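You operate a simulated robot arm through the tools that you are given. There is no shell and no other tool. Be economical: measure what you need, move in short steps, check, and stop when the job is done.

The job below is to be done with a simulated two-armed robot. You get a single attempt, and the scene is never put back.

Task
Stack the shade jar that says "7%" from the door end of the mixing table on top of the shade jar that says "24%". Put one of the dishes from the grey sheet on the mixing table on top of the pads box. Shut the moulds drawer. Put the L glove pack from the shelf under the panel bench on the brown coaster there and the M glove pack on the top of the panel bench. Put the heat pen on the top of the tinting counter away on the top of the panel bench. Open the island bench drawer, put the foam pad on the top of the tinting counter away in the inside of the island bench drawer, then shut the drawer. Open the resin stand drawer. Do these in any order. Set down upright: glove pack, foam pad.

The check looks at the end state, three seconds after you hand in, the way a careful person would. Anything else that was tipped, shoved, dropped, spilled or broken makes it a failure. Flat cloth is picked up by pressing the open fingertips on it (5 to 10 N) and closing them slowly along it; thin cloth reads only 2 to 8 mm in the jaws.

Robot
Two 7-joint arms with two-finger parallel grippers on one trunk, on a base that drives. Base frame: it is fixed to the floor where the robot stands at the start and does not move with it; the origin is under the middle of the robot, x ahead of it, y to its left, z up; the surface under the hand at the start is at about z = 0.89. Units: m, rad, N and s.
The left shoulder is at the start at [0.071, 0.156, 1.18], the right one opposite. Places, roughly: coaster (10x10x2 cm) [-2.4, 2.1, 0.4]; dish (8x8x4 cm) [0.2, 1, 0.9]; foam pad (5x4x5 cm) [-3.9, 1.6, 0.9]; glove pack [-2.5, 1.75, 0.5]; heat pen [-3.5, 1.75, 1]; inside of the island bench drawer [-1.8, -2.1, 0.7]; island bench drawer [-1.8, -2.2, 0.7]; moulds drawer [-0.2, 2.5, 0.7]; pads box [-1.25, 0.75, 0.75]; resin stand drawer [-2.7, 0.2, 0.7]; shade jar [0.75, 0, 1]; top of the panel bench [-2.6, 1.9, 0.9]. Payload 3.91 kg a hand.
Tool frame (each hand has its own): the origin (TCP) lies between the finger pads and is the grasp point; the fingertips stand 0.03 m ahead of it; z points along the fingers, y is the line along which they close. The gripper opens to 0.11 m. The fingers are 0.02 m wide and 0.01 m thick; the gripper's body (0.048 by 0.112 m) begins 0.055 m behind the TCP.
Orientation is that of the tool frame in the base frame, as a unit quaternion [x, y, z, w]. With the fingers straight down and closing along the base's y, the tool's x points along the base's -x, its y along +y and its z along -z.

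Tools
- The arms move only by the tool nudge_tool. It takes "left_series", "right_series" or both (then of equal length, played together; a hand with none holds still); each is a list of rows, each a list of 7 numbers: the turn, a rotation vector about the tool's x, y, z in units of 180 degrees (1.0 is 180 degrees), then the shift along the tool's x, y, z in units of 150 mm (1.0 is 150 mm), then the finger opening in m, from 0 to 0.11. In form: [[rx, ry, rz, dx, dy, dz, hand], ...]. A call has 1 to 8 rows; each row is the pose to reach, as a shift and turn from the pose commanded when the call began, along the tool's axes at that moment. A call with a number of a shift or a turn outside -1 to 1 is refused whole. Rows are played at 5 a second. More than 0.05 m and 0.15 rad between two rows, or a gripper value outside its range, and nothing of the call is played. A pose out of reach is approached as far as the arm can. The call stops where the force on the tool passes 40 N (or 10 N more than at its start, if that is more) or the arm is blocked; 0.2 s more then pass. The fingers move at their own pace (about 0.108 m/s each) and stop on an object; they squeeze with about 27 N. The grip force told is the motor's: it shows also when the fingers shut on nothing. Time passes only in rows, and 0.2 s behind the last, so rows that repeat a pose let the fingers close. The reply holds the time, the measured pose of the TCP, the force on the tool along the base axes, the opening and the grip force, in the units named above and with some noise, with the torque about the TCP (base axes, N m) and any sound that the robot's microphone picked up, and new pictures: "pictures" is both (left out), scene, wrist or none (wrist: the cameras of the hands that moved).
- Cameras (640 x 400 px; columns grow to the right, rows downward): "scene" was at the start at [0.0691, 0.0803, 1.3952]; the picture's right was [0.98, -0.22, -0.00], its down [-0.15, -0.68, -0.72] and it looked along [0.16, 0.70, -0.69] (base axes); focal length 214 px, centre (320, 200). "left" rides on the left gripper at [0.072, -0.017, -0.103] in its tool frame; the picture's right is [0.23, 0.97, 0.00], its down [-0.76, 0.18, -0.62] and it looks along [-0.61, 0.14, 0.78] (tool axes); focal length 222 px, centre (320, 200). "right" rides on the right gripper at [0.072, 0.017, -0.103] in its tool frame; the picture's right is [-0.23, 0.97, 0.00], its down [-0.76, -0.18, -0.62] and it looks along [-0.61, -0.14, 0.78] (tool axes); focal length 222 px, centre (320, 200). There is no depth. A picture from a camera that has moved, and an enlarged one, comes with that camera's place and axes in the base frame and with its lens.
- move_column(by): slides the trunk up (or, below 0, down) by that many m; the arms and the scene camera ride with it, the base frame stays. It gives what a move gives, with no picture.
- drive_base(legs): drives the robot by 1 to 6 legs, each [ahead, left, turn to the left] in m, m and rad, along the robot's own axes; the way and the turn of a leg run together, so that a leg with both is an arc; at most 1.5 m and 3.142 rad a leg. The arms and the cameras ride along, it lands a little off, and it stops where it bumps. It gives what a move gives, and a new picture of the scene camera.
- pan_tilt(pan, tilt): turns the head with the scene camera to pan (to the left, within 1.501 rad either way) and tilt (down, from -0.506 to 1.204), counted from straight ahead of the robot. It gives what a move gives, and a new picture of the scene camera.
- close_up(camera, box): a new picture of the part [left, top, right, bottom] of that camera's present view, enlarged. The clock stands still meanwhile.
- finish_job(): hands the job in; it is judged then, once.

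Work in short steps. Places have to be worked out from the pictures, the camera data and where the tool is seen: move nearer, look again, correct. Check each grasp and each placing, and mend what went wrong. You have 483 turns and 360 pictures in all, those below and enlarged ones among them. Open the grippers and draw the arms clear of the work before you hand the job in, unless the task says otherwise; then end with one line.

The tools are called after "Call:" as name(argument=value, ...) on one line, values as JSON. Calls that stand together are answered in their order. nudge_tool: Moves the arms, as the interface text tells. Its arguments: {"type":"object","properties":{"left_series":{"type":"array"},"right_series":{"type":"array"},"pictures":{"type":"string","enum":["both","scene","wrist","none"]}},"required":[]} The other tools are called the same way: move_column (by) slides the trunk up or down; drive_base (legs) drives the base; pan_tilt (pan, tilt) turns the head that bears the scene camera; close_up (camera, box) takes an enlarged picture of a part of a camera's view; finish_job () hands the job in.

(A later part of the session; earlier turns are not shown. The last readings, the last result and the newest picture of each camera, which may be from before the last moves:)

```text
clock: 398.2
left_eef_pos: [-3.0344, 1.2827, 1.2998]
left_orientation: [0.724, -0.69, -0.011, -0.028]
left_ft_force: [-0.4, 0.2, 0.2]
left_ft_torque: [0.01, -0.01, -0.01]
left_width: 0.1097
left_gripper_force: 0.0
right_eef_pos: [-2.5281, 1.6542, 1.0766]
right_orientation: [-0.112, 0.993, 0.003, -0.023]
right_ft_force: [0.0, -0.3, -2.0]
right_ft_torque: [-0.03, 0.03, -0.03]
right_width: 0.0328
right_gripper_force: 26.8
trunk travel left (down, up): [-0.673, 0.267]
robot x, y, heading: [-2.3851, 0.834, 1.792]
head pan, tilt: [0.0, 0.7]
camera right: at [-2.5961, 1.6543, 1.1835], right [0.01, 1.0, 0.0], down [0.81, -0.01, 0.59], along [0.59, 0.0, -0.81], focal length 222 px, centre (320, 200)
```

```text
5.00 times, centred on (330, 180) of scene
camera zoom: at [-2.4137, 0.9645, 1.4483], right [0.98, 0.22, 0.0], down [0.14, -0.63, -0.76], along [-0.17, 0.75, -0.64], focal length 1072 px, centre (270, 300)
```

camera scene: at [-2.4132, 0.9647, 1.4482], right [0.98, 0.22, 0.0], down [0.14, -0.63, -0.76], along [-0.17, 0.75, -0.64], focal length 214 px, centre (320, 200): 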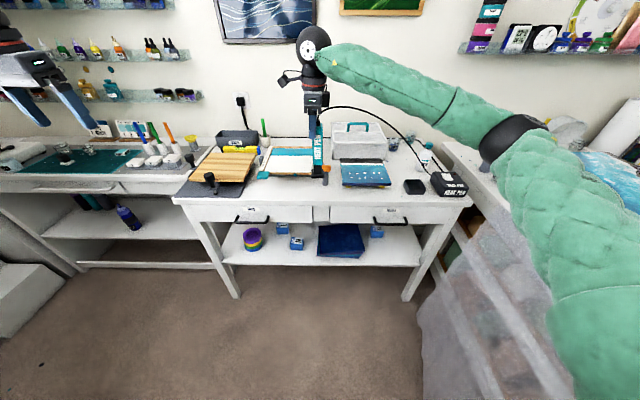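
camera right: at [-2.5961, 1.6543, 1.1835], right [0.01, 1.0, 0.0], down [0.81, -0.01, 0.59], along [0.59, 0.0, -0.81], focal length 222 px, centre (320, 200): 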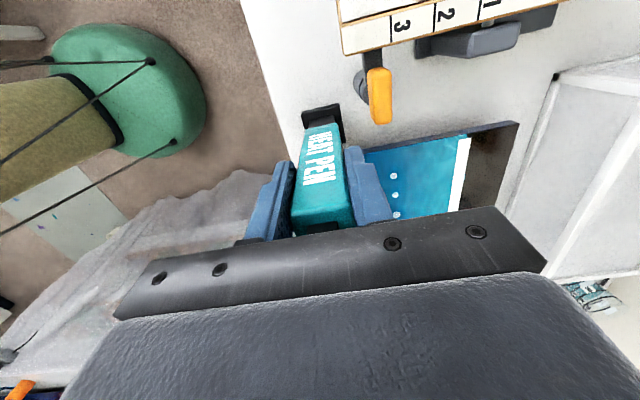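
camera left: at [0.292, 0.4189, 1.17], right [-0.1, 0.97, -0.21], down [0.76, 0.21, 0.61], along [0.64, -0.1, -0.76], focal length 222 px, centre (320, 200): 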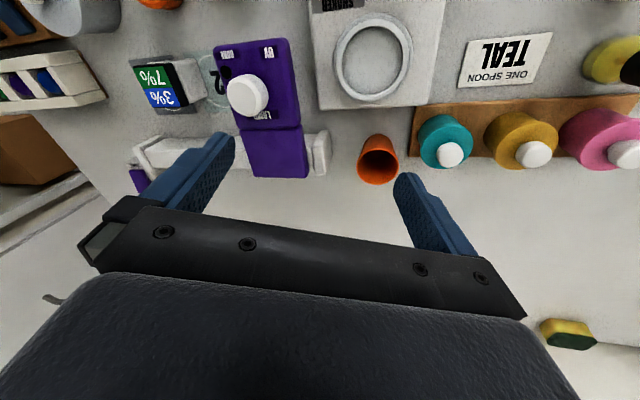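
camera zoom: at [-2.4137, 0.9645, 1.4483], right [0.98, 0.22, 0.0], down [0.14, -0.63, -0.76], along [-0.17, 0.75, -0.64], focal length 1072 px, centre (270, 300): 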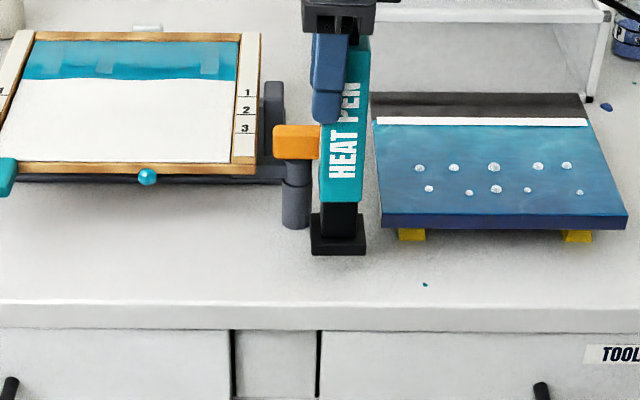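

Call:
nudge_tool(right_series=[[0, 0, 0, 0, 0, 0.03, 0.02], [0, 0, 0, 0, 0, 0.06, 0.02], [0, 0, 0, 0, 0, 0.06, 0.02]], pictures="none")

Call:
nudge_tool(right_series=[[0, 0, 0, 0, 0, 0.02, 0.02], [0, 0, 0, 0, 0, 0.02, 0.02]], pictures="none")

```text
clock: 399.0
left_eef_pos: [-3.0342, 1.2824, 1.3002]
left_orientation: [0.724, -0.689, -0.011, -0.027]
left_ft_force: [0.4, 0.4, 0.8]
left_ft_torque: [-0.03, 0.01, -0.02]
left_width: 0.1102
left_gripper_force: 0.0
right_eef_pos: [-2.5287, 1.6551, 1.0664]
right_orientation: [-0.111, 0.993, 0.004, -0.024]
right_ft_force: [0.2, 0.4, -2.2]
right_ft_torque: [0.03, 0.05, 0.0]
right_width: 0.033
right_gripper_force: 27.2
trunk travel left (down, up): [-0.673, 0.267]
robot x, y, heading: [-2.3805, 0.8293, 1.788]
head pan, tilt: [0.0, 0.7]
```

```text
clock: 399.6
left_eef_pos: [-3.0343, 1.2833, 1.3001]
left_orientation: [0.723, -0.69, -0.011, -0.029]
left_ft_force: [0.3, -0.2, 0.7]
left_ft_torque: [-0.01, 0.03, -0.02]
left_width: 0.11
left_gripper_force: 0.0
right_eef_pos: [-2.5282, 1.6556, 1.0646]
right_orientation: [-0.111, 0.994, 0.004, -0.023]
right_ft_force: [0.0, -0.4, -1.9]
right_ft_torque: [-0.01, 0.01, 0.0]
right_width: 0.0328
right_gripper_force: 27.5
trunk travel left (down, up): [-0.673, 0.267]
robot x, y, heading: [-2.3826, 0.8357, 1.793]
head pan, tilt: [0.0, 0.7]
```

Call:
nudge_tool(right_series=[[0, 0, 0, 0, 0, 0.025, 0.02], [0, 0, 0, 0, 0, 0.025, 0.02]], pictures="none")

Call:
nudge_tool(right_series=[[0, 0, 0, 0, 0, 0.025, 0.02], [0, 0, 0, 0, 0, 0.025, 0.02]], pictures="none")

Call:
nudge_tool(right_series=[[0, 0, 0, 0, 0, 0.025, 0.02], [0, 0, 0, 0, 0, 0.025, 0.02]], pictures="none")

```text
clock: 400.2
left_eef_pos: [-3.0336, 1.2844, 1.301]
left_orientation: [0.723, -0.69, -0.011, -0.028]
left_ft_force: [0.2, 0.8, -0.2]
left_ft_torque: [-0.01, -0.02, 0.01]
left_width: 0.1098
left_gripper_force: 0.0
right_eef_pos: [-2.5283, 1.655, 1.0614]
right_orientation: [-0.111, 0.993, 0.004, -0.024]
right_ft_force: [0.2, -0.1, -1.9]
right_ft_torque: [-0.04, 0.01, 0.02]
right_width: 0.033
right_gripper_force: 27.2
trunk travel left (down, up): [-0.673, 0.267]
robot x, y, heading: [-2.3814, 0.8346, 1.79]
head pan, tilt: [0.0, 0.7]
```

```text
clock: 400.8
left_eef_pos: [-3.0329, 1.2834, 1.3001]
left_orientation: [0.723, -0.691, -0.011, -0.028]
left_ft_force: [-0.2, 0.0, -0.6]
left_ft_torque: [-0.01, 0.0, -0.02]
left_width: 0.11
left_gripper_force: 0.1
right_eef_pos: [-2.5284, 1.655, 1.0564]
right_orientation: [-0.112, 0.993, 0.004, -0.024]
right_ft_force: [-0.2, -0.6, -2.4]
right_ft_torque: [-0.03, 0.02, -0.02]
right_width: 0.0329
right_gripper_force: 26.9
trunk travel left (down, up): [-0.673, 0.267]
robot x, y, heading: [-2.3813, 0.8321, 1.792]
head pan, tilt: [0.0, 0.7]
```

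```text
clock: 401.4
left_eef_pos: [-3.0321, 1.2825, 1.3017]
left_orientation: [0.724, -0.689, -0.012, -0.028]
left_ft_force: [-1.0, 0.7, 0.0]
left_ft_torque: [0.01, -0.02, -0.01]
left_width: 0.1101
left_gripper_force: 0.0
right_eef_pos: [-2.5287, 1.6551, 1.0555]
right_orientation: [-0.111, 0.994, 0.006, -0.024]
right_ft_force: [1.6, 5.1, 21.0]
right_ft_torque: [0.38, -0.35, 0.01]
right_width: 0.0328
right_gripper_force: 27.1
trunk travel left (down, up): [-0.673, 0.267]
robot x, y, heading: [-2.3836, 0.8299, 1.792]
head pan, tilt: [0.0, 0.7]
```

On the bench. Ease up 1 mm and open slowly, then rise.

Call:
nudge_tool(right_series=[[0, 0, 0, 0, 0, -0.015, 0.02], [0, 0, 0, 0, 0, -0.015, 0.04], [0, 0, 0, 0, 0, -0.015, 0.055], [0, 0, 0, 0, 0, -0.015, 0.07], [0, 0, 0, 0, 0, -0.015, 0.08], [0, 0, 0, 0, 0, -0.25, 0.08], [0, 0, 0, 0, 0, -0.55, 0.08], [0, 0, 0, 0, 0, -0.85, 0.08]], pictures="wrist")

Call:
close_up(camera="scene", box=[240, 110, 420, 230])

```text
clock: 403.2
left_eef_pos: [-3.0336, 1.2832, 1.3005]
left_orientation: [0.723, -0.69, -0.01, -0.028]
left_ft_force: [0.2, 0.3, 0.4]
left_ft_torque: [0.03, -0.02, 0.03]
left_width: 0.1099
left_gripper_force: 0.0
right_eef_pos: [-2.5211, 1.6548, 1.1794]
right_orientation: [-0.111, 0.994, 0.004, -0.023]
right_ft_force: [-0.4, 0.1, 0.2]
right_ft_torque: [0.02, 0.0, 0.01]
right_width: 0.08
right_gripper_force: 0.0
trunk travel left (down, up): [-0.673, 0.267]
robot x, y, heading: [-2.3845, 0.8359, 1.789]
head pan, tilt: [0.0, 0.7]
camera right: at [-2.5901, 1.6543, 1.2855], right [0.01, 1.0, 0.0], down [0.81, -0.01, 0.59], along [0.59, 0.0, -0.81], focal length 222 px, centre (320, 200)
```

right: 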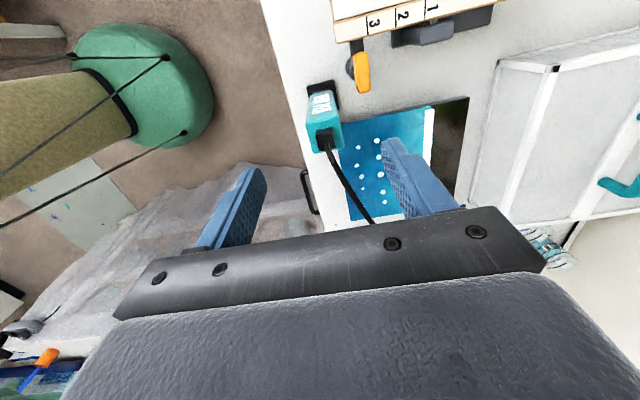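

```text
3.33 times, centred on (330, 170) of scene
camera zoom: at [-2.4134, 0.9637, 1.4482], right [0.98, 0.22, 0.0], down [0.14, -0.63, -0.77], along [-0.17, 0.75, -0.64], focal length 715 px, centre (287, 300)
```

zoom: 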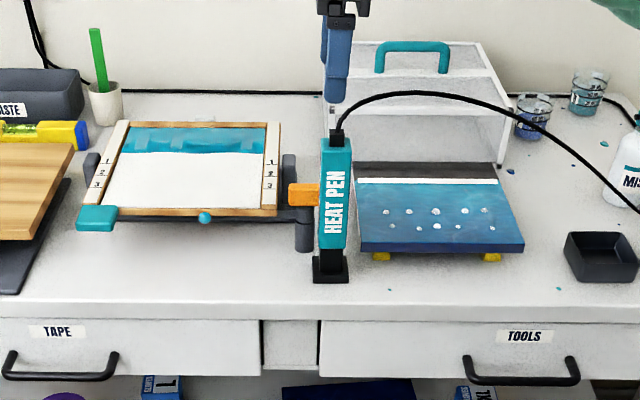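

Heat pen stands on the panel bench. Raise the right hand and rotate it back to nominal.

Call:
nudge_tool(right_series=[[0, 0, 0, 0, 0, -0.25, 0.08], [0, 0, 0, 0, -0.25, -0.3, 0.08], [0, 0, 0, 0, -0.5, -0.3, 0.08], [0, 0, -0.045, 0, -0.75, -0.3, 0.08], [0, 0, -0.09, 0, -1.0, -0.3, 0.08], [0, 0, -0.135, 0, -1.0, -0.3, 0.08], [0, 0, -0.18, 0, -1.0, -0.3, 0.08], [0, 0, -0.225, 0, -1.0, -0.3, 0.08]], pictures="none")

Call:
nudge_tool(right_series=[[0, 0, -0.046, 0, 0, 0, 0.08], [0, 0, -0.092, 0, 0, 0, 0.08], [0, 0, -0.138, 0, 0, 0, 0.08], [0, 0, -0.184, 0, 0, 0, 0.08], [0, 0, -0.23, 0, 0, 0, 0.08], [0, 0, -0.275, 0, 0, 0, 0.08]], pictures="none")

Call:
drive_base(legs=[[-0.05, 0.37, 0]])

```text
clock: 405.0
left_eef_pos: [-3.033, 1.282, 1.3004]
left_orientation: [0.724, -0.689, -0.011, -0.027]
left_ft_force: [0.8, 0.1, 0.2]
left_ft_torque: [0.02, -0.01, 0.0]
left_width: 0.1097
left_gripper_force: 0.0
right_eef_pos: [-2.4875, 1.5082, 1.2218]
right_orientation: [-0.45, 0.893, 0.011, -0.02]
right_ft_force: [-0.9, -0.6, 0.2]
right_ft_torque: [-0.01, -0.01, -0.02]
right_width: 0.0798
right_gripper_force: 0.0
trunk travel left (down, up): [-0.673, 0.267]
robot x, y, heading: [-2.3797, 0.8322, 1.795]
head pan, tilt: [0.0, 0.7]
```

```text
clock: 406.4
left_eef_pos: [-3.033, 1.2819, 1.3008]
left_orientation: [0.723, -0.69, -0.012, -0.028]
left_ft_force: [0.4, 0.7, 0.1]
left_ft_torque: [0.0, -0.03, 0.05]
left_width: 0.11
left_gripper_force: 0.1
right_eef_pos: [-2.4887, 1.5083, 1.2228]
right_orientation: [0.782, -0.623, -0.019, 0.014]
right_ft_force: [0.2, -0.1, -0.4]
right_ft_torque: [0.01, -0.02, 0.03]
right_width: 0.0798
right_gripper_force: 0.1
trunk travel left (down, up): [-0.673, 0.267]
robot x, y, heading: [-2.3824, 0.832, 1.797]
head pan, tilt: [0.0, 0.7]
```

```text
clock: 408.7
left_eef_pos: [-3.3685, 1.0759, 1.3005]
left_orientation: [0.782, -0.622, -0.014, -0.027]
left_ft_force: [-0.1, -0.6, 0.9]
left_ft_torque: [0.04, 0.0, 0.02]
left_width: 0.1099
left_gripper_force: 0.0
right_eef_pos: [-2.8701, 1.3959, 1.2248]
right_orientation: [0.834, -0.551, -0.018, 0.013]
right_ft_force: [-0.3, -0.5, 0.6]
right_ft_torque: [0.05, -0.03, 0.02]
right_width: 0.0801
right_gripper_force: 0.1
trunk travel left (down, up): [-0.673, 0.267]
robot x, y, heading: [-2.649, 0.7504, 1.966]
head pan, tilt: [0.0, 0.7]
stopped in leg 1: the robot was blocked; the commanded pose is now the measured one
camera scene: at [-2.7013, 0.8724, 1.4486], right [0.92, 0.39, 0.0], down [0.25, -0.59, -0.77], along [-0.3, 0.71, -0.64], focal length 214 px, centre (320, 200)
```

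scene: 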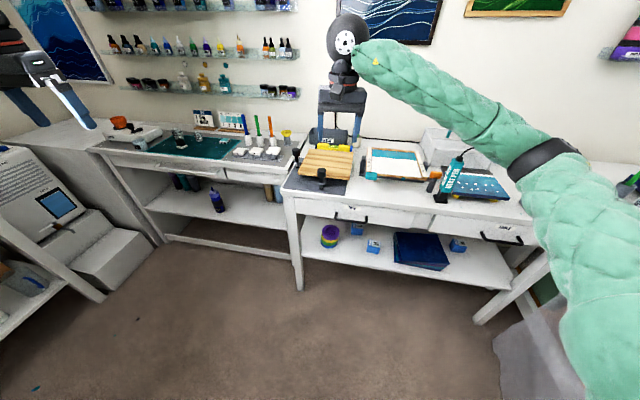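

Base brushed the stand's corner. Move forward and straighten.

Call:
drive_base(legs=[[0.15, 0.0, 0], [0, 0, -0.17]])

Call:
pan_tilt(pan=1.5, tilt=0.9)

```text
clock: 410.8
left_eef_pos: [-3.3576, 1.3349, 1.3008]
left_orientation: [0.726, -0.687, -0.011, -0.027]
left_ft_force: [0.1, -0.1, 0.3]
left_ft_torque: [-0.06, -0.01, -0.01]
left_width: 0.11
left_gripper_force: 0.0
right_eef_pos: [-2.8146, 1.5646, 1.2202]
right_orientation: [0.784, -0.621, -0.019, 0.015]
right_ft_force: [0.1, 0.7, -0.4]
right_ft_torque: [-0.01, 0.0, -0.01]
right_width: 0.0802
right_gripper_force: 0.1
trunk travel left (down, up): [-0.673, 0.267]
robot x, y, heading: [-2.7055, 0.8884, 1.797]
head pan, tilt: [0.0, 0.7]
camera scene: at [-2.7356, 1.0222, 1.448], right [0.97, 0.23, 0.0], down [0.15, -0.63, -0.76], along [-0.17, 0.74, -0.65], focal length 214 px, centre (320, 200)
```

scene: 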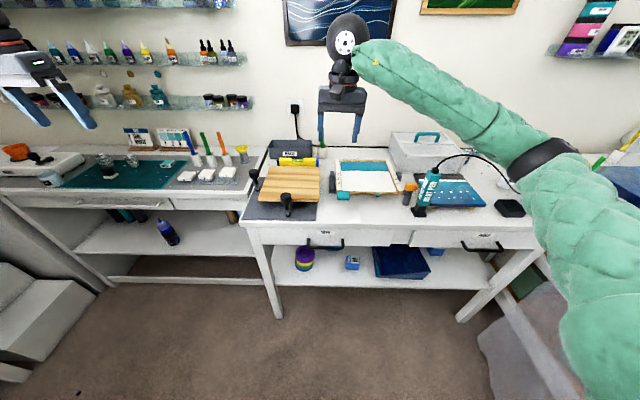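

```text
clock: 412.4
left_eef_pos: [-3.3583, 1.334, 1.3011]
left_orientation: [0.726, -0.687, -0.011, -0.028]
left_ft_force: [-0.8, -0.3, 0.3]
left_ft_torque: [0.0, 0.02, 0.0]
left_width: 0.1097
left_gripper_force: 0.0
right_eef_pos: [-2.8147, 1.5643, 1.2227]
right_orientation: [0.784, -0.621, -0.019, 0.014]
right_ft_force: [0.1, -0.7, 0.2]
right_ft_torque: [0.01, -0.02, 0.04]
right_width: 0.0799
right_gripper_force: 0.0
trunk travel left (down, up): [-0.673, 0.267]
robot x, y, heading: [-2.7027, 0.8903, 1.801]
head pan, tilt: [1.499, 0.901]
camera scene: at [-2.791, 0.9259, 1.4321], right [-0.16, 0.99, 0.0], down [0.77, 0.12, -0.62], along [-0.61, -0.1, -0.78], focal length 214 px, centre (320, 200)
```

scene: 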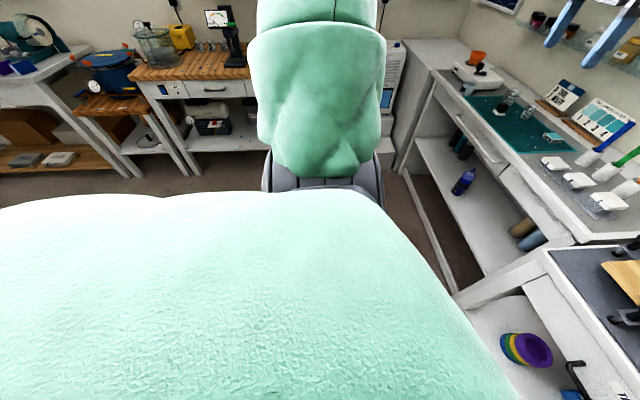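

Retract the right hand and lower the trunk to look under the bench.

Call:
nudge_tool(right_series=[[0, 0, 0, 0.3, 0, 0, 0.08], [0, 0, 0, 0.6, 0, 0, 0.08], [0, 0, 0, 0.9, 0, 0, 0.08]], pictures="none")

Call:
move_column(by=-0.4)

Call:
move_column(by=-0.2)

Call:
pan_tilt(pan=-0.2, tilt=0.35)

Call:
close_up(camera="scene", box=[200, 130, 500, 317])

```text
clock: 413.1
left_eef_pos: [-3.3589, 1.334, 1.3016]
left_orientation: [0.726, -0.687, -0.011, -0.027]
left_ft_force: [0.3, -0.1, -0.9]
left_ft_torque: [0.0, -0.02, -0.02]
left_width: 0.1097
left_gripper_force: 0.1
right_eef_pos: [-2.7867, 1.4323, 1.2221]
right_orientation: [0.783, -0.621, -0.02, 0.013]
right_ft_force: [-0.1, 0.0, 0.8]
right_ft_torque: [0.02, 0.01, -0.01]
right_width: 0.0797
right_gripper_force: 0.1
trunk travel left (down, up): [-0.673, 0.267]
robot x, y, heading: [-2.7046, 0.8869, 1.805]
head pan, tilt: [1.499, 0.901]
```

```text
clock: 417.0
left_eef_pos: [-3.3587, 1.3329, 0.9002]
left_orientation: [0.726, -0.687, -0.012, -0.027]
left_ft_force: [0.3, -0.3, -0.2]
left_ft_torque: [0.01, -0.07, 0.01]
left_width: 0.1101
left_gripper_force: 0.0
right_eef_pos: [-2.787, 1.4329, 0.8228]
right_orientation: [0.783, -0.621, -0.02, 0.014]
right_ft_force: [0.0, -0.5, -0.3]
right_ft_torque: [0.03, 0.01, -0.02]
right_width: 0.0797
right_gripper_force: 0.0
trunk travel left (down, up): [-0.273, 0.667]
robot x, y, heading: [-2.7039, 0.8883, 1.801]
head pan, tilt: [1.499, 0.901]
```

```text
clock: 419.1
left_eef_pos: [-3.3586, 1.3342, 0.7013]
left_orientation: [0.726, -0.687, -0.011, -0.027]
left_ft_force: [0.1, 0.2, -1.2]
left_ft_torque: [0.03, 0.0, 0.05]
left_width: 0.11
left_gripper_force: 0.1
right_eef_pos: [-2.7866, 1.4325, 0.622]
right_orientation: [0.784, -0.621, -0.019, 0.012]
right_ft_force: [-0.9, 0.7, 0.7]
right_ft_torque: [0.02, 0.0, -0.02]
right_width: 0.08
right_gripper_force: 0.0
trunk travel left (down, up): [-0.073, 0.867]
robot x, y, heading: [-2.7003, 0.8917, 1.798]
head pan, tilt: [1.499, 0.901]
```

```text
clock: 420.9
left_eef_pos: [-3.3586, 1.3337, 0.7011]
left_orientation: [0.726, -0.687, -0.011, -0.027]
left_ft_force: [0.5, -0.2, -1.4]
left_ft_torque: [0.02, 0.02, -0.03]
left_width: 0.1101
left_gripper_force: 0.0
right_eef_pos: [-2.7862, 1.4322, 0.6229]
right_orientation: [0.784, -0.621, -0.019, 0.014]
right_ft_force: [-0.3, 0.8, -0.4]
right_ft_torque: [-0.02, 0.01, -0.03]
right_width: 0.08
right_gripper_force: 0.1
trunk travel left (down, up): [-0.073, 0.867]
robot x, y, heading: [-2.7036, 0.8881, 1.797]
head pan, tilt: [-0.201, 0.351]
camera scene: at [-2.7192, 1.0305, 0.8796], right [1.0, 0.03, 0.0], down [0.01, -0.34, -0.94], along [-0.03, 0.94, -0.34], focal length 214 px, centre (320, 200)
```

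scene: 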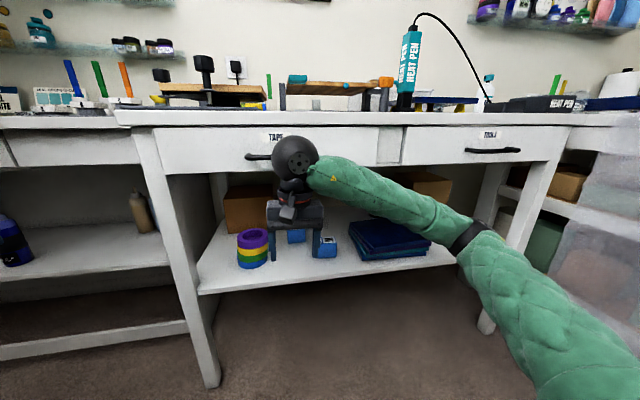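

```text
2.13 times, centred on (350, 224) of scene
camera zoom: at [-2.7192, 1.0305, 0.8796], right [1.0, 0.03, 0.0], down [0.01, -0.34, -0.94], along [-0.03, 0.94, -0.34], focal length 458 px, centre (256, 150)
```

zoom: 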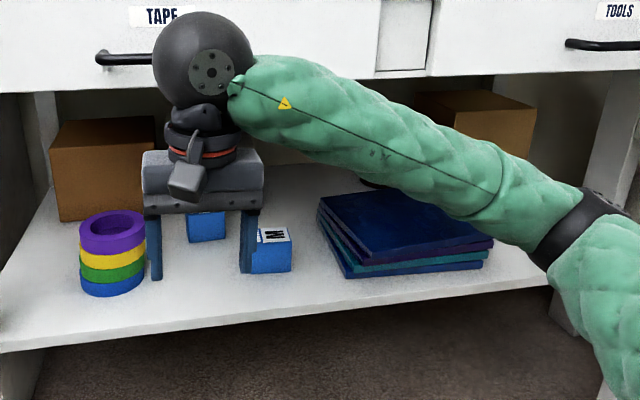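

Lower the right hand so it doesn't block the view.

Call:
nudge_tool(right_series=[[0, 0, 0, 0.1, -0.15, 0.25, 0.08], [0, 0, 0, 0.2, -0.3, 0.5, 0.08], [0, 0, 0, 0.2, -0.5, 0.75, 0.08], [0, 0, 0, 0.2, -0.7, 1.0, 0.08]], pictures="none")

Call:
close_up(camera="scene", box=[200, 130, 500, 317])

```text
clock: 421.9
left_eef_pos: [-3.3593, 1.333, 0.7012]
left_orientation: [0.727, -0.686, -0.011, -0.028]
left_ft_force: [0.4, 0.5, -0.1]
left_ft_torque: [0.01, -0.02, 0.0]
left_width: 0.1102
left_gripper_force: 0.2
right_eef_pos: [-2.6858, 1.4274, 0.4677]
right_orientation: [0.784, -0.62, -0.019, 0.013]
right_ft_force: [0.0, -0.4, 0.5]
right_ft_torque: [0.02, 0.01, -0.01]
right_width: 0.08
right_gripper_force: 0.1
trunk travel left (down, up): [-0.073, 0.867]
robot x, y, heading: [-2.7042, 0.8871, 1.803]
head pan, tilt: [-0.201, 0.351]
```

```text
2.13 times, centred on (350, 224) of scene
camera zoom: at [-2.7194, 1.0305, 0.8798], right [1.0, 0.03, 0.0], down [0.01, -0.34, -0.94], along [-0.03, 0.94, -0.34], focal length 458 px, centre (256, 150)
```

zoom: 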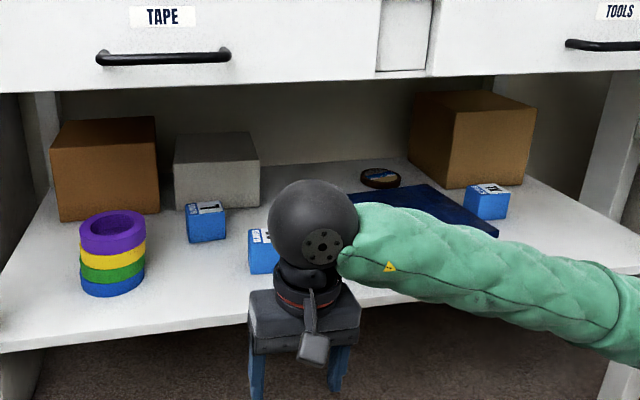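

Coaster ≈[−2.44, 2.10, 0.41]; L ≈[−2.845, 1.84], M ≈[−2.73, 1.74], shelf z≈0.40, clear height up to 0.75. Pitch the right hand 45° forward at a safe spot and look at M.

Call:
nudge_tool(right_series=[[0, -0.042, 0, 0, 0, -0.2, 0.1], [0, -0.084, 0, 0, 0, -0.4, 0.1], [0, -0.126, 0, 0, 0, -0.5, 0.1], [0, -0.168, 0, 0, 0, -0.5, 0.1], [0, -0.21, 0, 0, 0, -0.5, 0.1], [0, -0.25, 0, 0, 0, -0.5, 0.1]], pictures="wrist")

```text
clock: 423.3
left_eef_pos: [-3.3581, 1.3341, 0.7001]
left_orientation: [0.725, -0.688, -0.011, -0.027]
left_ft_force: [0.3, 0.9, 0.6]
left_ft_torque: [0.0, 0.0, -0.02]
left_width: 0.1099
left_gripper_force: 0.0
right_eef_pos: [-2.7127, 1.4863, 0.5518]
right_orientation: [0.716, -0.578, -0.319, -0.226]
right_ft_force: [1.1, 0.7, 0.8]
right_ft_torque: [-0.01, 0.0, 0.03]
right_width: 0.1001
right_gripper_force: 0.1
right hand out of reach, approached as far as the arm can: row 4, 5, 6
trunk travel left (down, up): [-0.073, 0.867]
robot x, y, heading: [-2.7046, 0.8879, 1.8]
head pan, tilt: [-0.201, 0.351]
camera right: at [-2.6995, 1.3593, 0.5726], right [-0.98, -0.07, 0.21], down [0.2, 0.13, 0.97], along [-0.09, 0.99, -0.12], focal length 222 px, centre (320, 200)
```

right: 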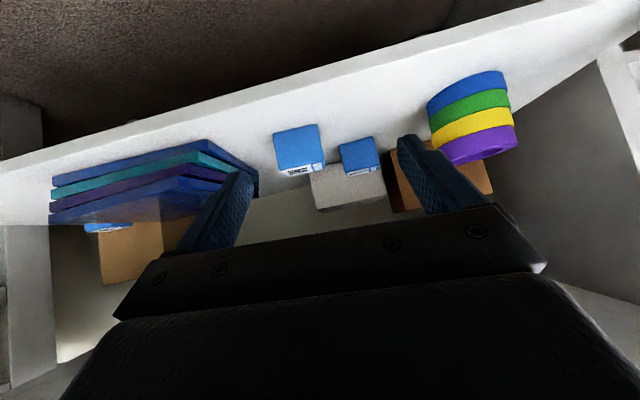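

M's front face is nearly square to y, about 7.5 cm wide at x −2.68…−2.756, y≈1.72. Yaw −10° to match and approach.

Call:
nudge_tool(right_series=[[0.011, 0, 0.01, -0.09, -0.047, 0.21, 0.11], [0.021, -0.001, 0.02, -0.18, -0.094, 0.42, 0.11], [0.031, -0.002, 0.03, -0.27, -0.14, 0.63, 0.11], [0.0419, -0.0026, 0.0404, -0.356, -0.187, 0.837, 0.11], [0.0419, -0.0026, 0.0404, -0.356, -0.187, 0.837, 0.11]], pictures="wrist")

```text
clock: 424.5
left_eef_pos: [-3.3588, 1.3345, 0.701]
left_orientation: [0.726, -0.687, -0.011, -0.028]
left_ft_force: [0.0, -0.5, -0.8]
left_ft_torque: [0.02, -0.01, 0.02]
left_width: 0.1099
left_gripper_force: 0.1
right_eef_pos: [-2.7165, 1.6154, 0.5037]
right_orientation: [0.661, -0.642, -0.295, -0.254]
right_ft_force: [0.4, 0.0, -0.3]
right_ft_torque: [-0.01, -0.02, 0.02]
right_width: 0.1101
right_gripper_force: 0.1
trunk travel left (down, up): [-0.073, 0.867]
robot x, y, heading: [-2.7098, 0.8854, 1.803]
head pan, tilt: [-0.201, 0.351]
camera right: at [-2.7257, 1.4894, 0.5241], right [-0.97, 0.11, 0.21], down [0.22, 0.1, 0.97], along [0.09, 0.99, -0.12], focal length 222 px, centre (320, 200)
```

right: 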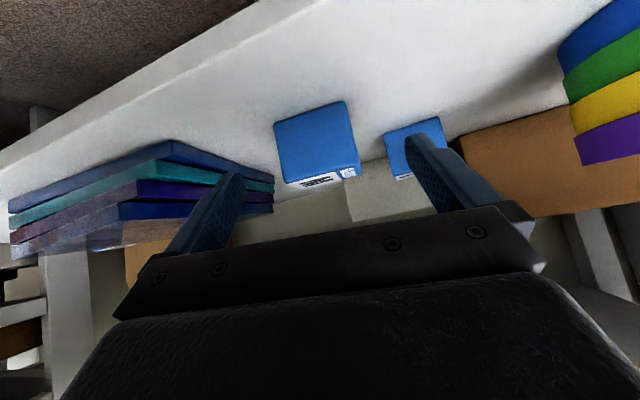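

M: centre x −2.714, front y≈1.69, top ≈0.478. Advance around it and close.

Call:
nudge_tool(right_series=[[0, 0, 0, -0.06, -0.063, 0.18, 0.11], [0, 0, 0, -0.12, -0.063, 0.35, 0.11], [0, 0, 0, -0.18, -0.063, 0.53, 0.11], [0, 0, 0, -0.237, -0.063, 0.7, 0.11], [0, 0, 0, -0.237, -0.063, 0.7, 0.09], [0, 0, 0, -0.237, -0.063, 0.7, 0.07], [0, 0, 0, -0.237, -0.063, 0.7, 0.05], [0, 0, 0, -0.237, -0.063, 0.7, 0.05]], pictures="wrist")

```text
clock: 426.3
left_eef_pos: [-3.3584, 1.3335, 0.701]
left_orientation: [0.726, -0.687, -0.011, -0.028]
left_ft_force: [0.7, 0.0, 0.3]
left_ft_torque: [-0.03, -0.01, 0.02]
left_width: 0.1098
left_gripper_force: 0.0
right_eef_pos: [-2.7132, 1.7157, 0.4535]
right_orientation: [0.661, -0.642, -0.295, -0.254]
right_ft_force: [-0.4, -0.2, -0.2]
right_ft_torque: [0.06, -0.03, 0.0]
right_width: 0.0704
right_gripper_force: 27.1
trunk travel left (down, up): [-0.073, 0.867]
robot x, y, heading: [-2.7095, 0.8866, 1.801]
head pan, tilt: [-0.201, 0.351]
camera right: at [-2.724, 1.5887, 0.475], right [-0.97, 0.11, 0.21], down [0.22, 0.1, 0.97], along [0.09, 0.99, -0.12], focal length 222 px, centre (320, 200)
```

right: 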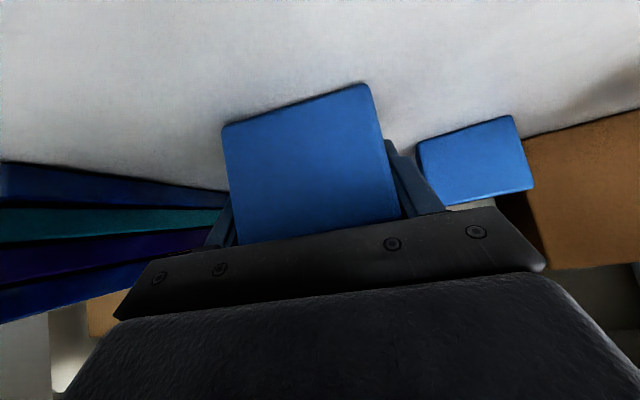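

Gripped (0.070). Lift 4 cm and draw straight back out.

Call:
nudge_tool(right_series=[[0, 0, 0, -0.1, 0, -0.1, 0.05], [0, 0, 0, -0.19, 0, -0.186, 0.05], [0, 0, 0, 0.03, 0.015, -0.41, 0.05], [0, 0, 0, 0.25, 0.03, -0.64, 0.05], [0, 0, 0, 0.48, 0.05, -0.87, 0.05], [0, 0, 0, 0.48, 0.05, -0.87, 0.05]], pictures="wrist")

```text
clock: 427.7
left_eef_pos: [-3.3583, 1.3339, 0.7012]
left_orientation: [0.727, -0.687, -0.011, -0.027]
left_ft_force: [-0.2, 0.0, 0.4]
left_ft_torque: [-0.01, -0.04, 0.01]
left_width: 0.1095
left_gripper_force: 0.0
right_eef_pos: [-2.7118, 1.5703, 0.4887]
right_orientation: [0.661, -0.641, -0.296, -0.254]
right_ft_force: [1.0, 0.9, 0.3]
right_ft_torque: [-0.04, 0.0, -0.03]
right_width: 0.0701
right_gripper_force: 26.4
trunk travel left (down, up): [-0.073, 0.867]
robot x, y, heading: [-2.7058, 0.8868, 1.804]
head pan, tilt: [-0.201, 0.351]
camera right: at [-2.7212, 1.4447, 0.5112], right [-0.97, 0.11, 0.21], down [0.22, 0.1, 0.97], along [0.09, 0.99, -0.12], focal length 222 px, centre (320, 200)
```

right: 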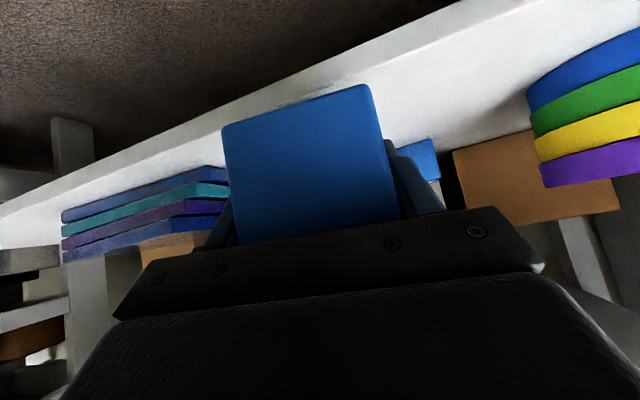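

Holding M. Pull the hand back clear of the bench edge, then raise the trunk.

Call:
nudge_tool(right_series=[[0, 0, 0, 0.2, 0, -0.2, 0.05], [0, 0, 0, 0.37, 0, -0.38, 0.05], [0, 0, 0, 0.37, 0, -0.38, 0.05]], pictures="none")

Call:
drive_base(legs=[[-0.07, 0, 0]])

Call:
pan_tilt(pan=-0.1, tilt=0.6)

```text
clock: 428.5
left_eef_pos: [-3.358, 1.3338, 0.7]
left_orientation: [0.726, -0.687, -0.011, -0.027]
left_ft_force: [0.5, -0.3, 0.2]
left_ft_torque: [-0.02, 0.02, -0.01]
left_width: 0.11
left_gripper_force: 0.1
right_eef_pos: [-2.7077, 1.4915, 0.4931]
right_orientation: [0.661, -0.641, -0.296, -0.253]
right_ft_force: [0.0, 0.5, -1.2]
right_ft_torque: [0.0, 0.01, -0.02]
right_width: 0.0701
right_gripper_force: 27.8
trunk travel left (down, up): [-0.073, 0.867]
robot x, y, heading: [-2.7063, 0.8895, 1.803]
head pan, tilt: [-0.201, 0.351]
```

```text
clock: 429.5
left_eef_pos: [-3.343, 1.2638, 0.7016]
left_orientation: [0.726, -0.687, -0.011, -0.027]
left_ft_force: [0.5, 0.1, -0.6]
left_ft_torque: [0.01, 0.0, -0.01]
left_width: 0.1101
left_gripper_force: 0.0
right_eef_pos: [-2.6928, 1.4217, 0.4928]
right_orientation: [0.662, -0.641, -0.296, -0.253]
right_ft_force: [0.3, 0.8, 0.1]
right_ft_torque: [0.01, 0.01, 0.02]
right_width: 0.0699
right_gripper_force: 27.0
trunk travel left (down, up): [-0.073, 0.867]
robot x, y, heading: [-2.687, 0.8211, 1.795]
head pan, tilt: [-0.201, 0.351]
camera scene: at [-2.703, 0.9615, 0.8797], right [1.0, 0.03, 0.0], down [0.01, -0.34, -0.94], along [-0.03, 0.94, -0.34], focal length 214 px, centre (320, 200)
```

scene: 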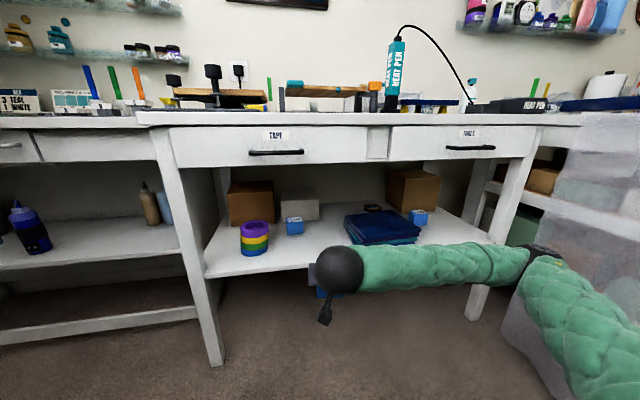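

```text
clock: 430.3
left_eef_pos: [-3.3427, 1.2639, 0.7006]
left_orientation: [0.727, -0.686, -0.012, -0.028]
left_ft_force: [-0.7, -0.2, -0.9]
left_ft_torque: [-0.02, -0.01, -0.04]
left_width: 0.11
left_gripper_force: 0.0
right_eef_pos: [-2.6919, 1.421, 0.492]
right_orientation: [0.661, -0.641, -0.296, -0.253]
right_ft_force: [-0.4, 0.1, -0.6]
right_ft_torque: [0.02, -0.02, 0.04]
right_width: 0.0699
right_gripper_force: 26.8
trunk travel left (down, up): [-0.073, 0.867]
robot x, y, heading: [-2.6888, 0.8183, 1.8]
head pan, tilt: [-0.099, 0.6]
camera scene: at [-2.7117, 0.956, 0.857], right [0.99, 0.13, 0.0], down [0.07, -0.56, -0.83], along [-0.11, 0.82, -0.56], focal length 214 px, centre (320, 200)
```

scene: 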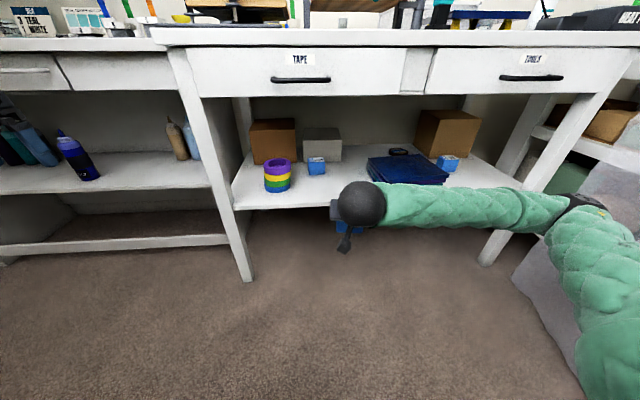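

Call:
move_column(by=0.4)

Call:
move_column(by=0.2)

Call:
pan_tilt(pan=-0.3, tilt=0.75)

```text
clock: 434.1
left_eef_pos: [-3.3425, 1.2634, 1.102]
left_orientation: [0.727, -0.686, -0.01, -0.027]
left_ft_force: [0.8, -0.3, -0.7]
left_ft_torque: [-0.04, -0.02, -0.01]
left_width: 0.1099
left_gripper_force: 0.1
right_eef_pos: [-2.6922, 1.4216, 0.8919]
right_orientation: [0.661, -0.642, -0.295, -0.254]
right_ft_force: [0.4, 0.8, -0.3]
right_ft_torque: [0.03, -0.04, -0.01]
right_width: 0.0697
right_gripper_force: 26.8
trunk travel left (down, up): [-0.473, 0.467]
robot x, y, heading: [-2.6872, 0.8155, 1.804]
head pan, tilt: [-0.099, 0.6]
```

```text
clock: 436.3
left_eef_pos: [-3.3441, 1.2643, 1.301]
left_orientation: [0.727, -0.686, -0.011, -0.028]
left_ft_force: [0.1, -0.8, 0.0]
left_ft_torque: [-0.04, 0.03, 0.01]
left_width: 0.1099
left_gripper_force: 0.1
right_eef_pos: [-2.6921, 1.4209, 1.0921]
right_orientation: [0.662, -0.641, -0.295, -0.253]
right_ft_force: [0.0, 1.3, 0.2]
right_ft_torque: [0.01, 0.02, 0.0]
right_width: 0.0696
right_gripper_force: 27.8
trunk travel left (down, up): [-0.673, 0.267]
robot x, y, heading: [-2.6872, 0.8191, 1.799]
head pan, tilt: [-0.099, 0.6]
```

```text
clock: 437.0
left_eef_pos: [-3.3427, 1.2637, 1.2995]
left_orientation: [0.727, -0.686, -0.012, -0.028]
left_ft_force: [0.4, 0.5, 0.3]
left_ft_torque: [0.01, -0.04, 0.01]
left_width: 0.11
left_gripper_force: 0.1
right_eef_pos: [-2.6924, 1.4225, 1.0929]
right_orientation: [0.661, -0.642, -0.295, -0.254]
right_ft_force: [0.1, -0.6, -0.8]
right_ft_torque: [0.0, -0.01, 0.0]
right_width: 0.0696
right_gripper_force: 27.2
trunk travel left (down, up): [-0.673, 0.267]
robot x, y, heading: [-2.6914, 0.8157, 1.805]
head pan, tilt: [-0.3, 0.75]
camera scene: at [-2.6946, 0.9512, 1.4441], right [1.0, -0.07, 0.0], down [-0.05, -0.68, -0.73], along [0.05, 0.73, -0.68], focal length 214 px, centre (320, 200)
```

scene: 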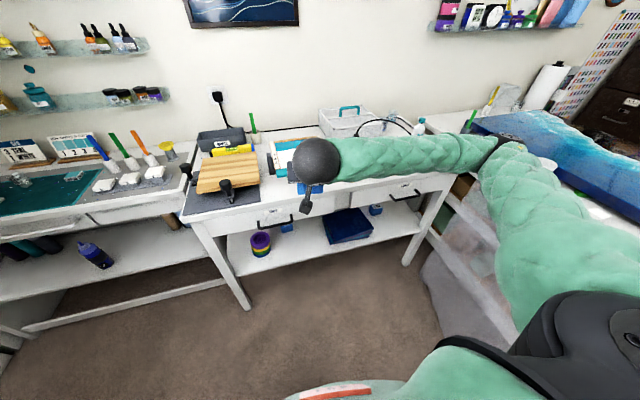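

Place M in the free strip in front of the frame at ≈[−2.62, 1.612], turned parallel to the bench edge. First part of the move:

Call:
nudge_tool(right_series=[[-0.0104, 0.0006, -0.0102, -0.115, -0.09, 0.18, 0.05], [-0.0208, 0.0012, -0.0204, -0.23, -0.18, 0.355, 0.05], [-0.0312, 0.0018, -0.0306, -0.345, -0.27, 0.53, 0.05], [-0.0417, 0.0025, -0.0407, -0.46, -0.37, 0.71, 0.05], [-0.0417, 0.0025, -0.0407, -0.46, -0.37, 0.71, 0.05]], pictures="wrist")

Call:
close_up(camera="scene", box=[180, 110, 440, 272])

```text
clock: 438.2
left_eef_pos: [-3.3435, 1.2631, 1.3009]
left_orientation: [0.726, -0.687, -0.011, -0.027]
left_ft_force: [-0.2, 0.4, -0.6]
left_ft_torque: [0.0, -0.01, 0.03]
left_width: 0.1101
left_gripper_force: 0.0
right_eef_pos: [-2.6452, 1.5511, 1.0661]
right_orientation: [0.717, -0.579, -0.316, -0.226]
right_ft_force: [0.2, -0.9, -0.6]
right_ft_torque: [0.04, -0.01, -0.01]
right_width: 0.0695
right_gripper_force: 26.9
trunk travel left (down, up): [-0.673, 0.267]
robot x, y, heading: [-2.6873, 0.8224, 1.803]
head pan, tilt: [-0.3, 0.75]
camera right: at [-2.6305, 1.4249, 1.0874], right [-0.98, -0.07, 0.2], down [0.19, 0.13, 0.97], along [-0.09, 0.99, -0.12], focal length 222 px, centre (320, 200)
```

right: 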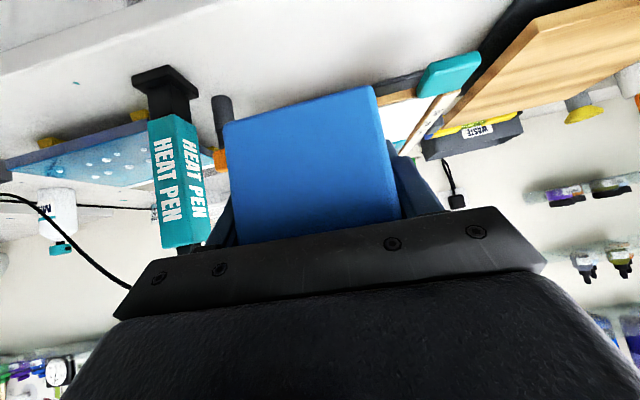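

```text
2.46 times, centred on (310, 191) of scene
camera zoom: at [-2.6953, 0.9509, 1.4441], right [1.0, -0.07, 0.0], down [-0.05, -0.68, -0.73], along [0.05, 0.73, -0.68], focal length 528 px, centre (345, 222)
```

zoom: 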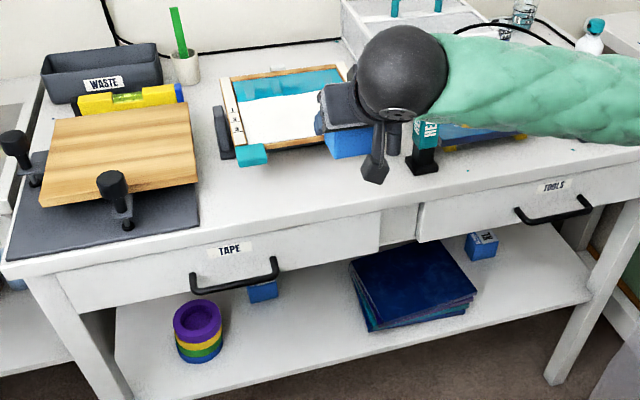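

Call:
nudge_tool(right_series=[[0, 0, 0, 0.065, -0.04, 0.19, 0.05], [0, 0, 0, 0.13, -0.08, 0.37, 0.05], [0, 0, 0, 0.195, -0.12, 0.56, 0.05], [0, 0, 0, 0.257, -0.15, 0.742, 0.05], [0, 0, 0, 0.257, -0.15, 0.742, 0.05]], pictures="wrist")

Call:
close_up(camera="scene", box=[240, 130, 400, 230])

```text
clock: 439.4
left_eef_pos: [-3.3423, 1.263, 1.3015]
left_orientation: [0.728, -0.685, -0.012, -0.027]
left_ft_force: [0.2, 0.3, -0.6]
left_ft_torque: [0.03, 0.0, 0.02]
left_width: 0.1099
left_gripper_force: 0.0
right_eef_pos: [-2.64, 1.604, 0.9608]
right_orientation: [0.717, -0.578, -0.318, -0.225]
right_ft_force: [1.0, -0.7, -0.2]
right_ft_torque: [0.02, -0.03, -0.03]
right_width: 0.0697
right_gripper_force: 26.6
trunk travel left (down, up): [-0.673, 0.267]
robot x, y, heading: [-2.6893, 0.8203, 1.798]
head pan, tilt: [-0.3, 0.75]
camera right: at [-2.6262, 1.4795, 0.9807], right [-0.98, -0.07, 0.21], down [0.19, 0.13, 0.97], along [-0.09, 0.99, -0.12], focal length 222 px, centre (320, 200)
```

right: 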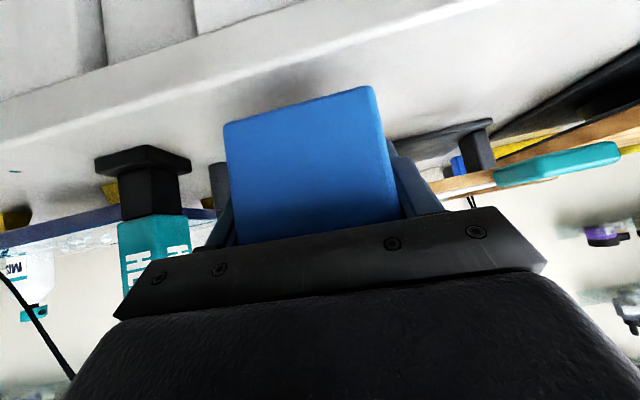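

```text
4.00 times, centred on (320, 180) of scene
camera zoom: at [-2.6945, 0.9507, 1.4441], right [1.0, -0.07, 0.0], down [-0.05, -0.68, -0.73], along [0.05, 0.73, -0.68], focal length 858 px, centre (320, 280)
```

zoom: 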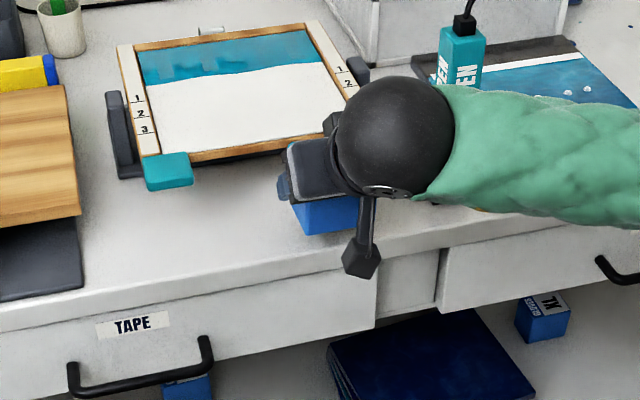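

Call:
nudge_tool(right_series=[[0, 0, 0, 0.02, -0.01, 0.065, 0.05], [0, 0, 0, 0.04, -0.02, 0.129, 0.05], [0, 0, 0, 0.04, -0.02, 0.129, 0.05]], pictures="none")

Call:
nudge_tool(right_series=[[0, 0, 0, 0.0145, 0, 0.0139, 0.05], [0, 0, 0, 0.0145, 0, 0.0139, 0.05]], pictures="none")

Call:
nudge_tool(right_series=[[0, 0, 0, 0.0145, 0, 0.0139, 0.05], [0, 0, 0, 0.0145, 0, 0.0139, 0.05]], pictures="none")

```text
clock: 440.2
left_eef_pos: [-3.3419, 1.2645, 1.3024]
left_orientation: [0.727, -0.686, -0.011, -0.028]
left_ft_force: [0.6, 0.0, 0.7]
left_ft_torque: [-0.03, -0.01, 0.01]
left_width: 0.11
left_gripper_force: 0.0
right_eef_pos: [-2.6401, 1.615, 0.9407]
right_orientation: [0.718, -0.578, -0.317, -0.225]
right_ft_force: [0.5, 0.8, 0.5]
right_ft_torque: [-0.03, -0.01, 0.02]
right_width: 0.0695
right_gripper_force: 27.0
trunk travel left (down, up): [-0.673, 0.267]
robot x, y, heading: [-2.6879, 0.815, 1.809]
head pan, tilt: [-0.3, 0.75]
```

```text
clock: 440.8
left_eef_pos: [-3.3427, 1.2632, 1.3]
left_orientation: [0.727, -0.686, -0.012, -0.027]
left_ft_force: [0.0, -0.1, -0.8]
left_ft_torque: [-0.03, -0.02, 0.01]
left_width: 0.1102
left_gripper_force: 0.0
right_eef_pos: [-2.6392, 1.6155, 0.9373]
right_orientation: [0.717, -0.578, -0.317, -0.225]
right_ft_force: [0.6, -0.5, -0.2]
right_ft_torque: [0.03, -0.03, 0.05]
right_width: 0.0697
right_gripper_force: 27.1
trunk travel left (down, up): [-0.673, 0.267]
robot x, y, heading: [-2.6888, 0.8185, 1.802]
head pan, tilt: [-0.3, 0.75]
```

```text
clock: 441.4
left_eef_pos: [-3.3426, 1.2644, 1.3006]
left_orientation: [0.727, -0.686, -0.012, -0.028]
left_ft_force: [0.5, 0.1, 0.2]
left_ft_torque: [-0.01, -0.03, 0.0]
left_width: 0.11
left_gripper_force: 0.1
right_eef_pos: [-2.6394, 1.6145, 0.935]
right_orientation: [0.718, -0.577, -0.317, -0.225]
right_ft_force: [-0.1, -0.2, -0.7]
right_ft_torque: [-0.01, 0.01, -0.01]
right_width: 0.0698
right_gripper_force: 27.4
trunk travel left (down, up): [-0.673, 0.267]
robot x, y, heading: [-2.6879, 0.8193, 1.801]
head pan, tilt: [-0.3, 0.75]
```

Call:
nudge_tool(right_series=[[0, 0, 0, 0.0145, 0, 0.0139, 0.05], [0, 0, 0, 0.0145, 0, 0.0139, 0.05]], pictures="none")

Call:
nudge_tool(right_series=[[0, 0, 0, 0.0145, 0, 0.0139, 0.05], [0, 0, 0, 0.0145, 0, 0.0139, 0.05]], pictures="none")

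Call:
nudge_tool(right_series=[[0, 0, 0, 0.0145, 0, 0.0139, 0.05], [0, 0, 0, 0.0145, 0, 0.0139, 0.05]], pictures="none")

```text
clock: 442.0
left_eef_pos: [-3.3425, 1.2625, 1.3014]
left_orientation: [0.727, -0.686, -0.012, -0.027]
left_ft_force: [-0.1, 0.0, 0.3]
left_ft_torque: [-0.01, 0.0, 0.03]
left_width: 0.1101
left_gripper_force: 0.0
right_eef_pos: [-2.6407, 1.6158, 0.9345]
right_orientation: [0.716, -0.578, -0.319, -0.227]
right_ft_force: [0.7, 5.2, 19.6]
right_ft_torque: [-0.01, -0.74, 0.1]
right_width: 0.0695
right_gripper_force: 27.2
trunk travel left (down, up): [-0.673, 0.267]
robot x, y, heading: [-2.6882, 0.8207, 1.801]
head pan, tilt: [-0.3, 0.75]
```

```text
clock: 442.6
left_eef_pos: [-3.343, 1.2622, 1.3014]
left_orientation: [0.727, -0.686, -0.012, -0.028]
left_ft_force: [0.3, 1.1, -0.8]
left_ft_torque: [0.02, 0.06, -0.02]
left_width: 0.1103
left_gripper_force: 0.0
right_eef_pos: [-2.6405, 1.6128, 0.9301]
right_orientation: [0.717, -0.577, -0.319, -0.226]
right_ft_force: [-4.2, 2.5, 25.7]
right_ft_torque: [0.21, -0.78, 0.07]
right_width: 0.0702
right_gripper_force: 26.6
trunk travel left (down, up): [-0.673, 0.267]
robot x, y, heading: [-2.6906, 0.8213, 1.805]
head pan, tilt: [-0.3, 0.75]
```

```text
clock: 443.2
left_eef_pos: [-3.3422, 1.2622, 1.3005]
left_orientation: [0.727, -0.686, -0.011, -0.027]
left_ft_force: [0.2, 0.1, 0.0]
left_ft_torque: [-0.02, 0.03, -0.01]
left_width: 0.1099
left_gripper_force: 0.1
right_eef_pos: [-2.64, 1.6146, 0.9302]
right_orientation: [0.716, -0.576, -0.321, -0.227]
right_ft_force: [-2.0, -5.9, 18.6]
right_ft_torque: [-0.28, -0.66, -0.16]
right_width: 0.07
right_gripper_force: 26.5
trunk travel left (down, up): [-0.673, 0.267]
robot x, y, heading: [-2.6898, 0.8211, 1.807]
head pan, tilt: [-0.3, 0.75]
stopped in row 2 (right hand): the force on the tool passed its limit at 40 N (the readings are from after the stop); the commanded pose is now the measured one
```

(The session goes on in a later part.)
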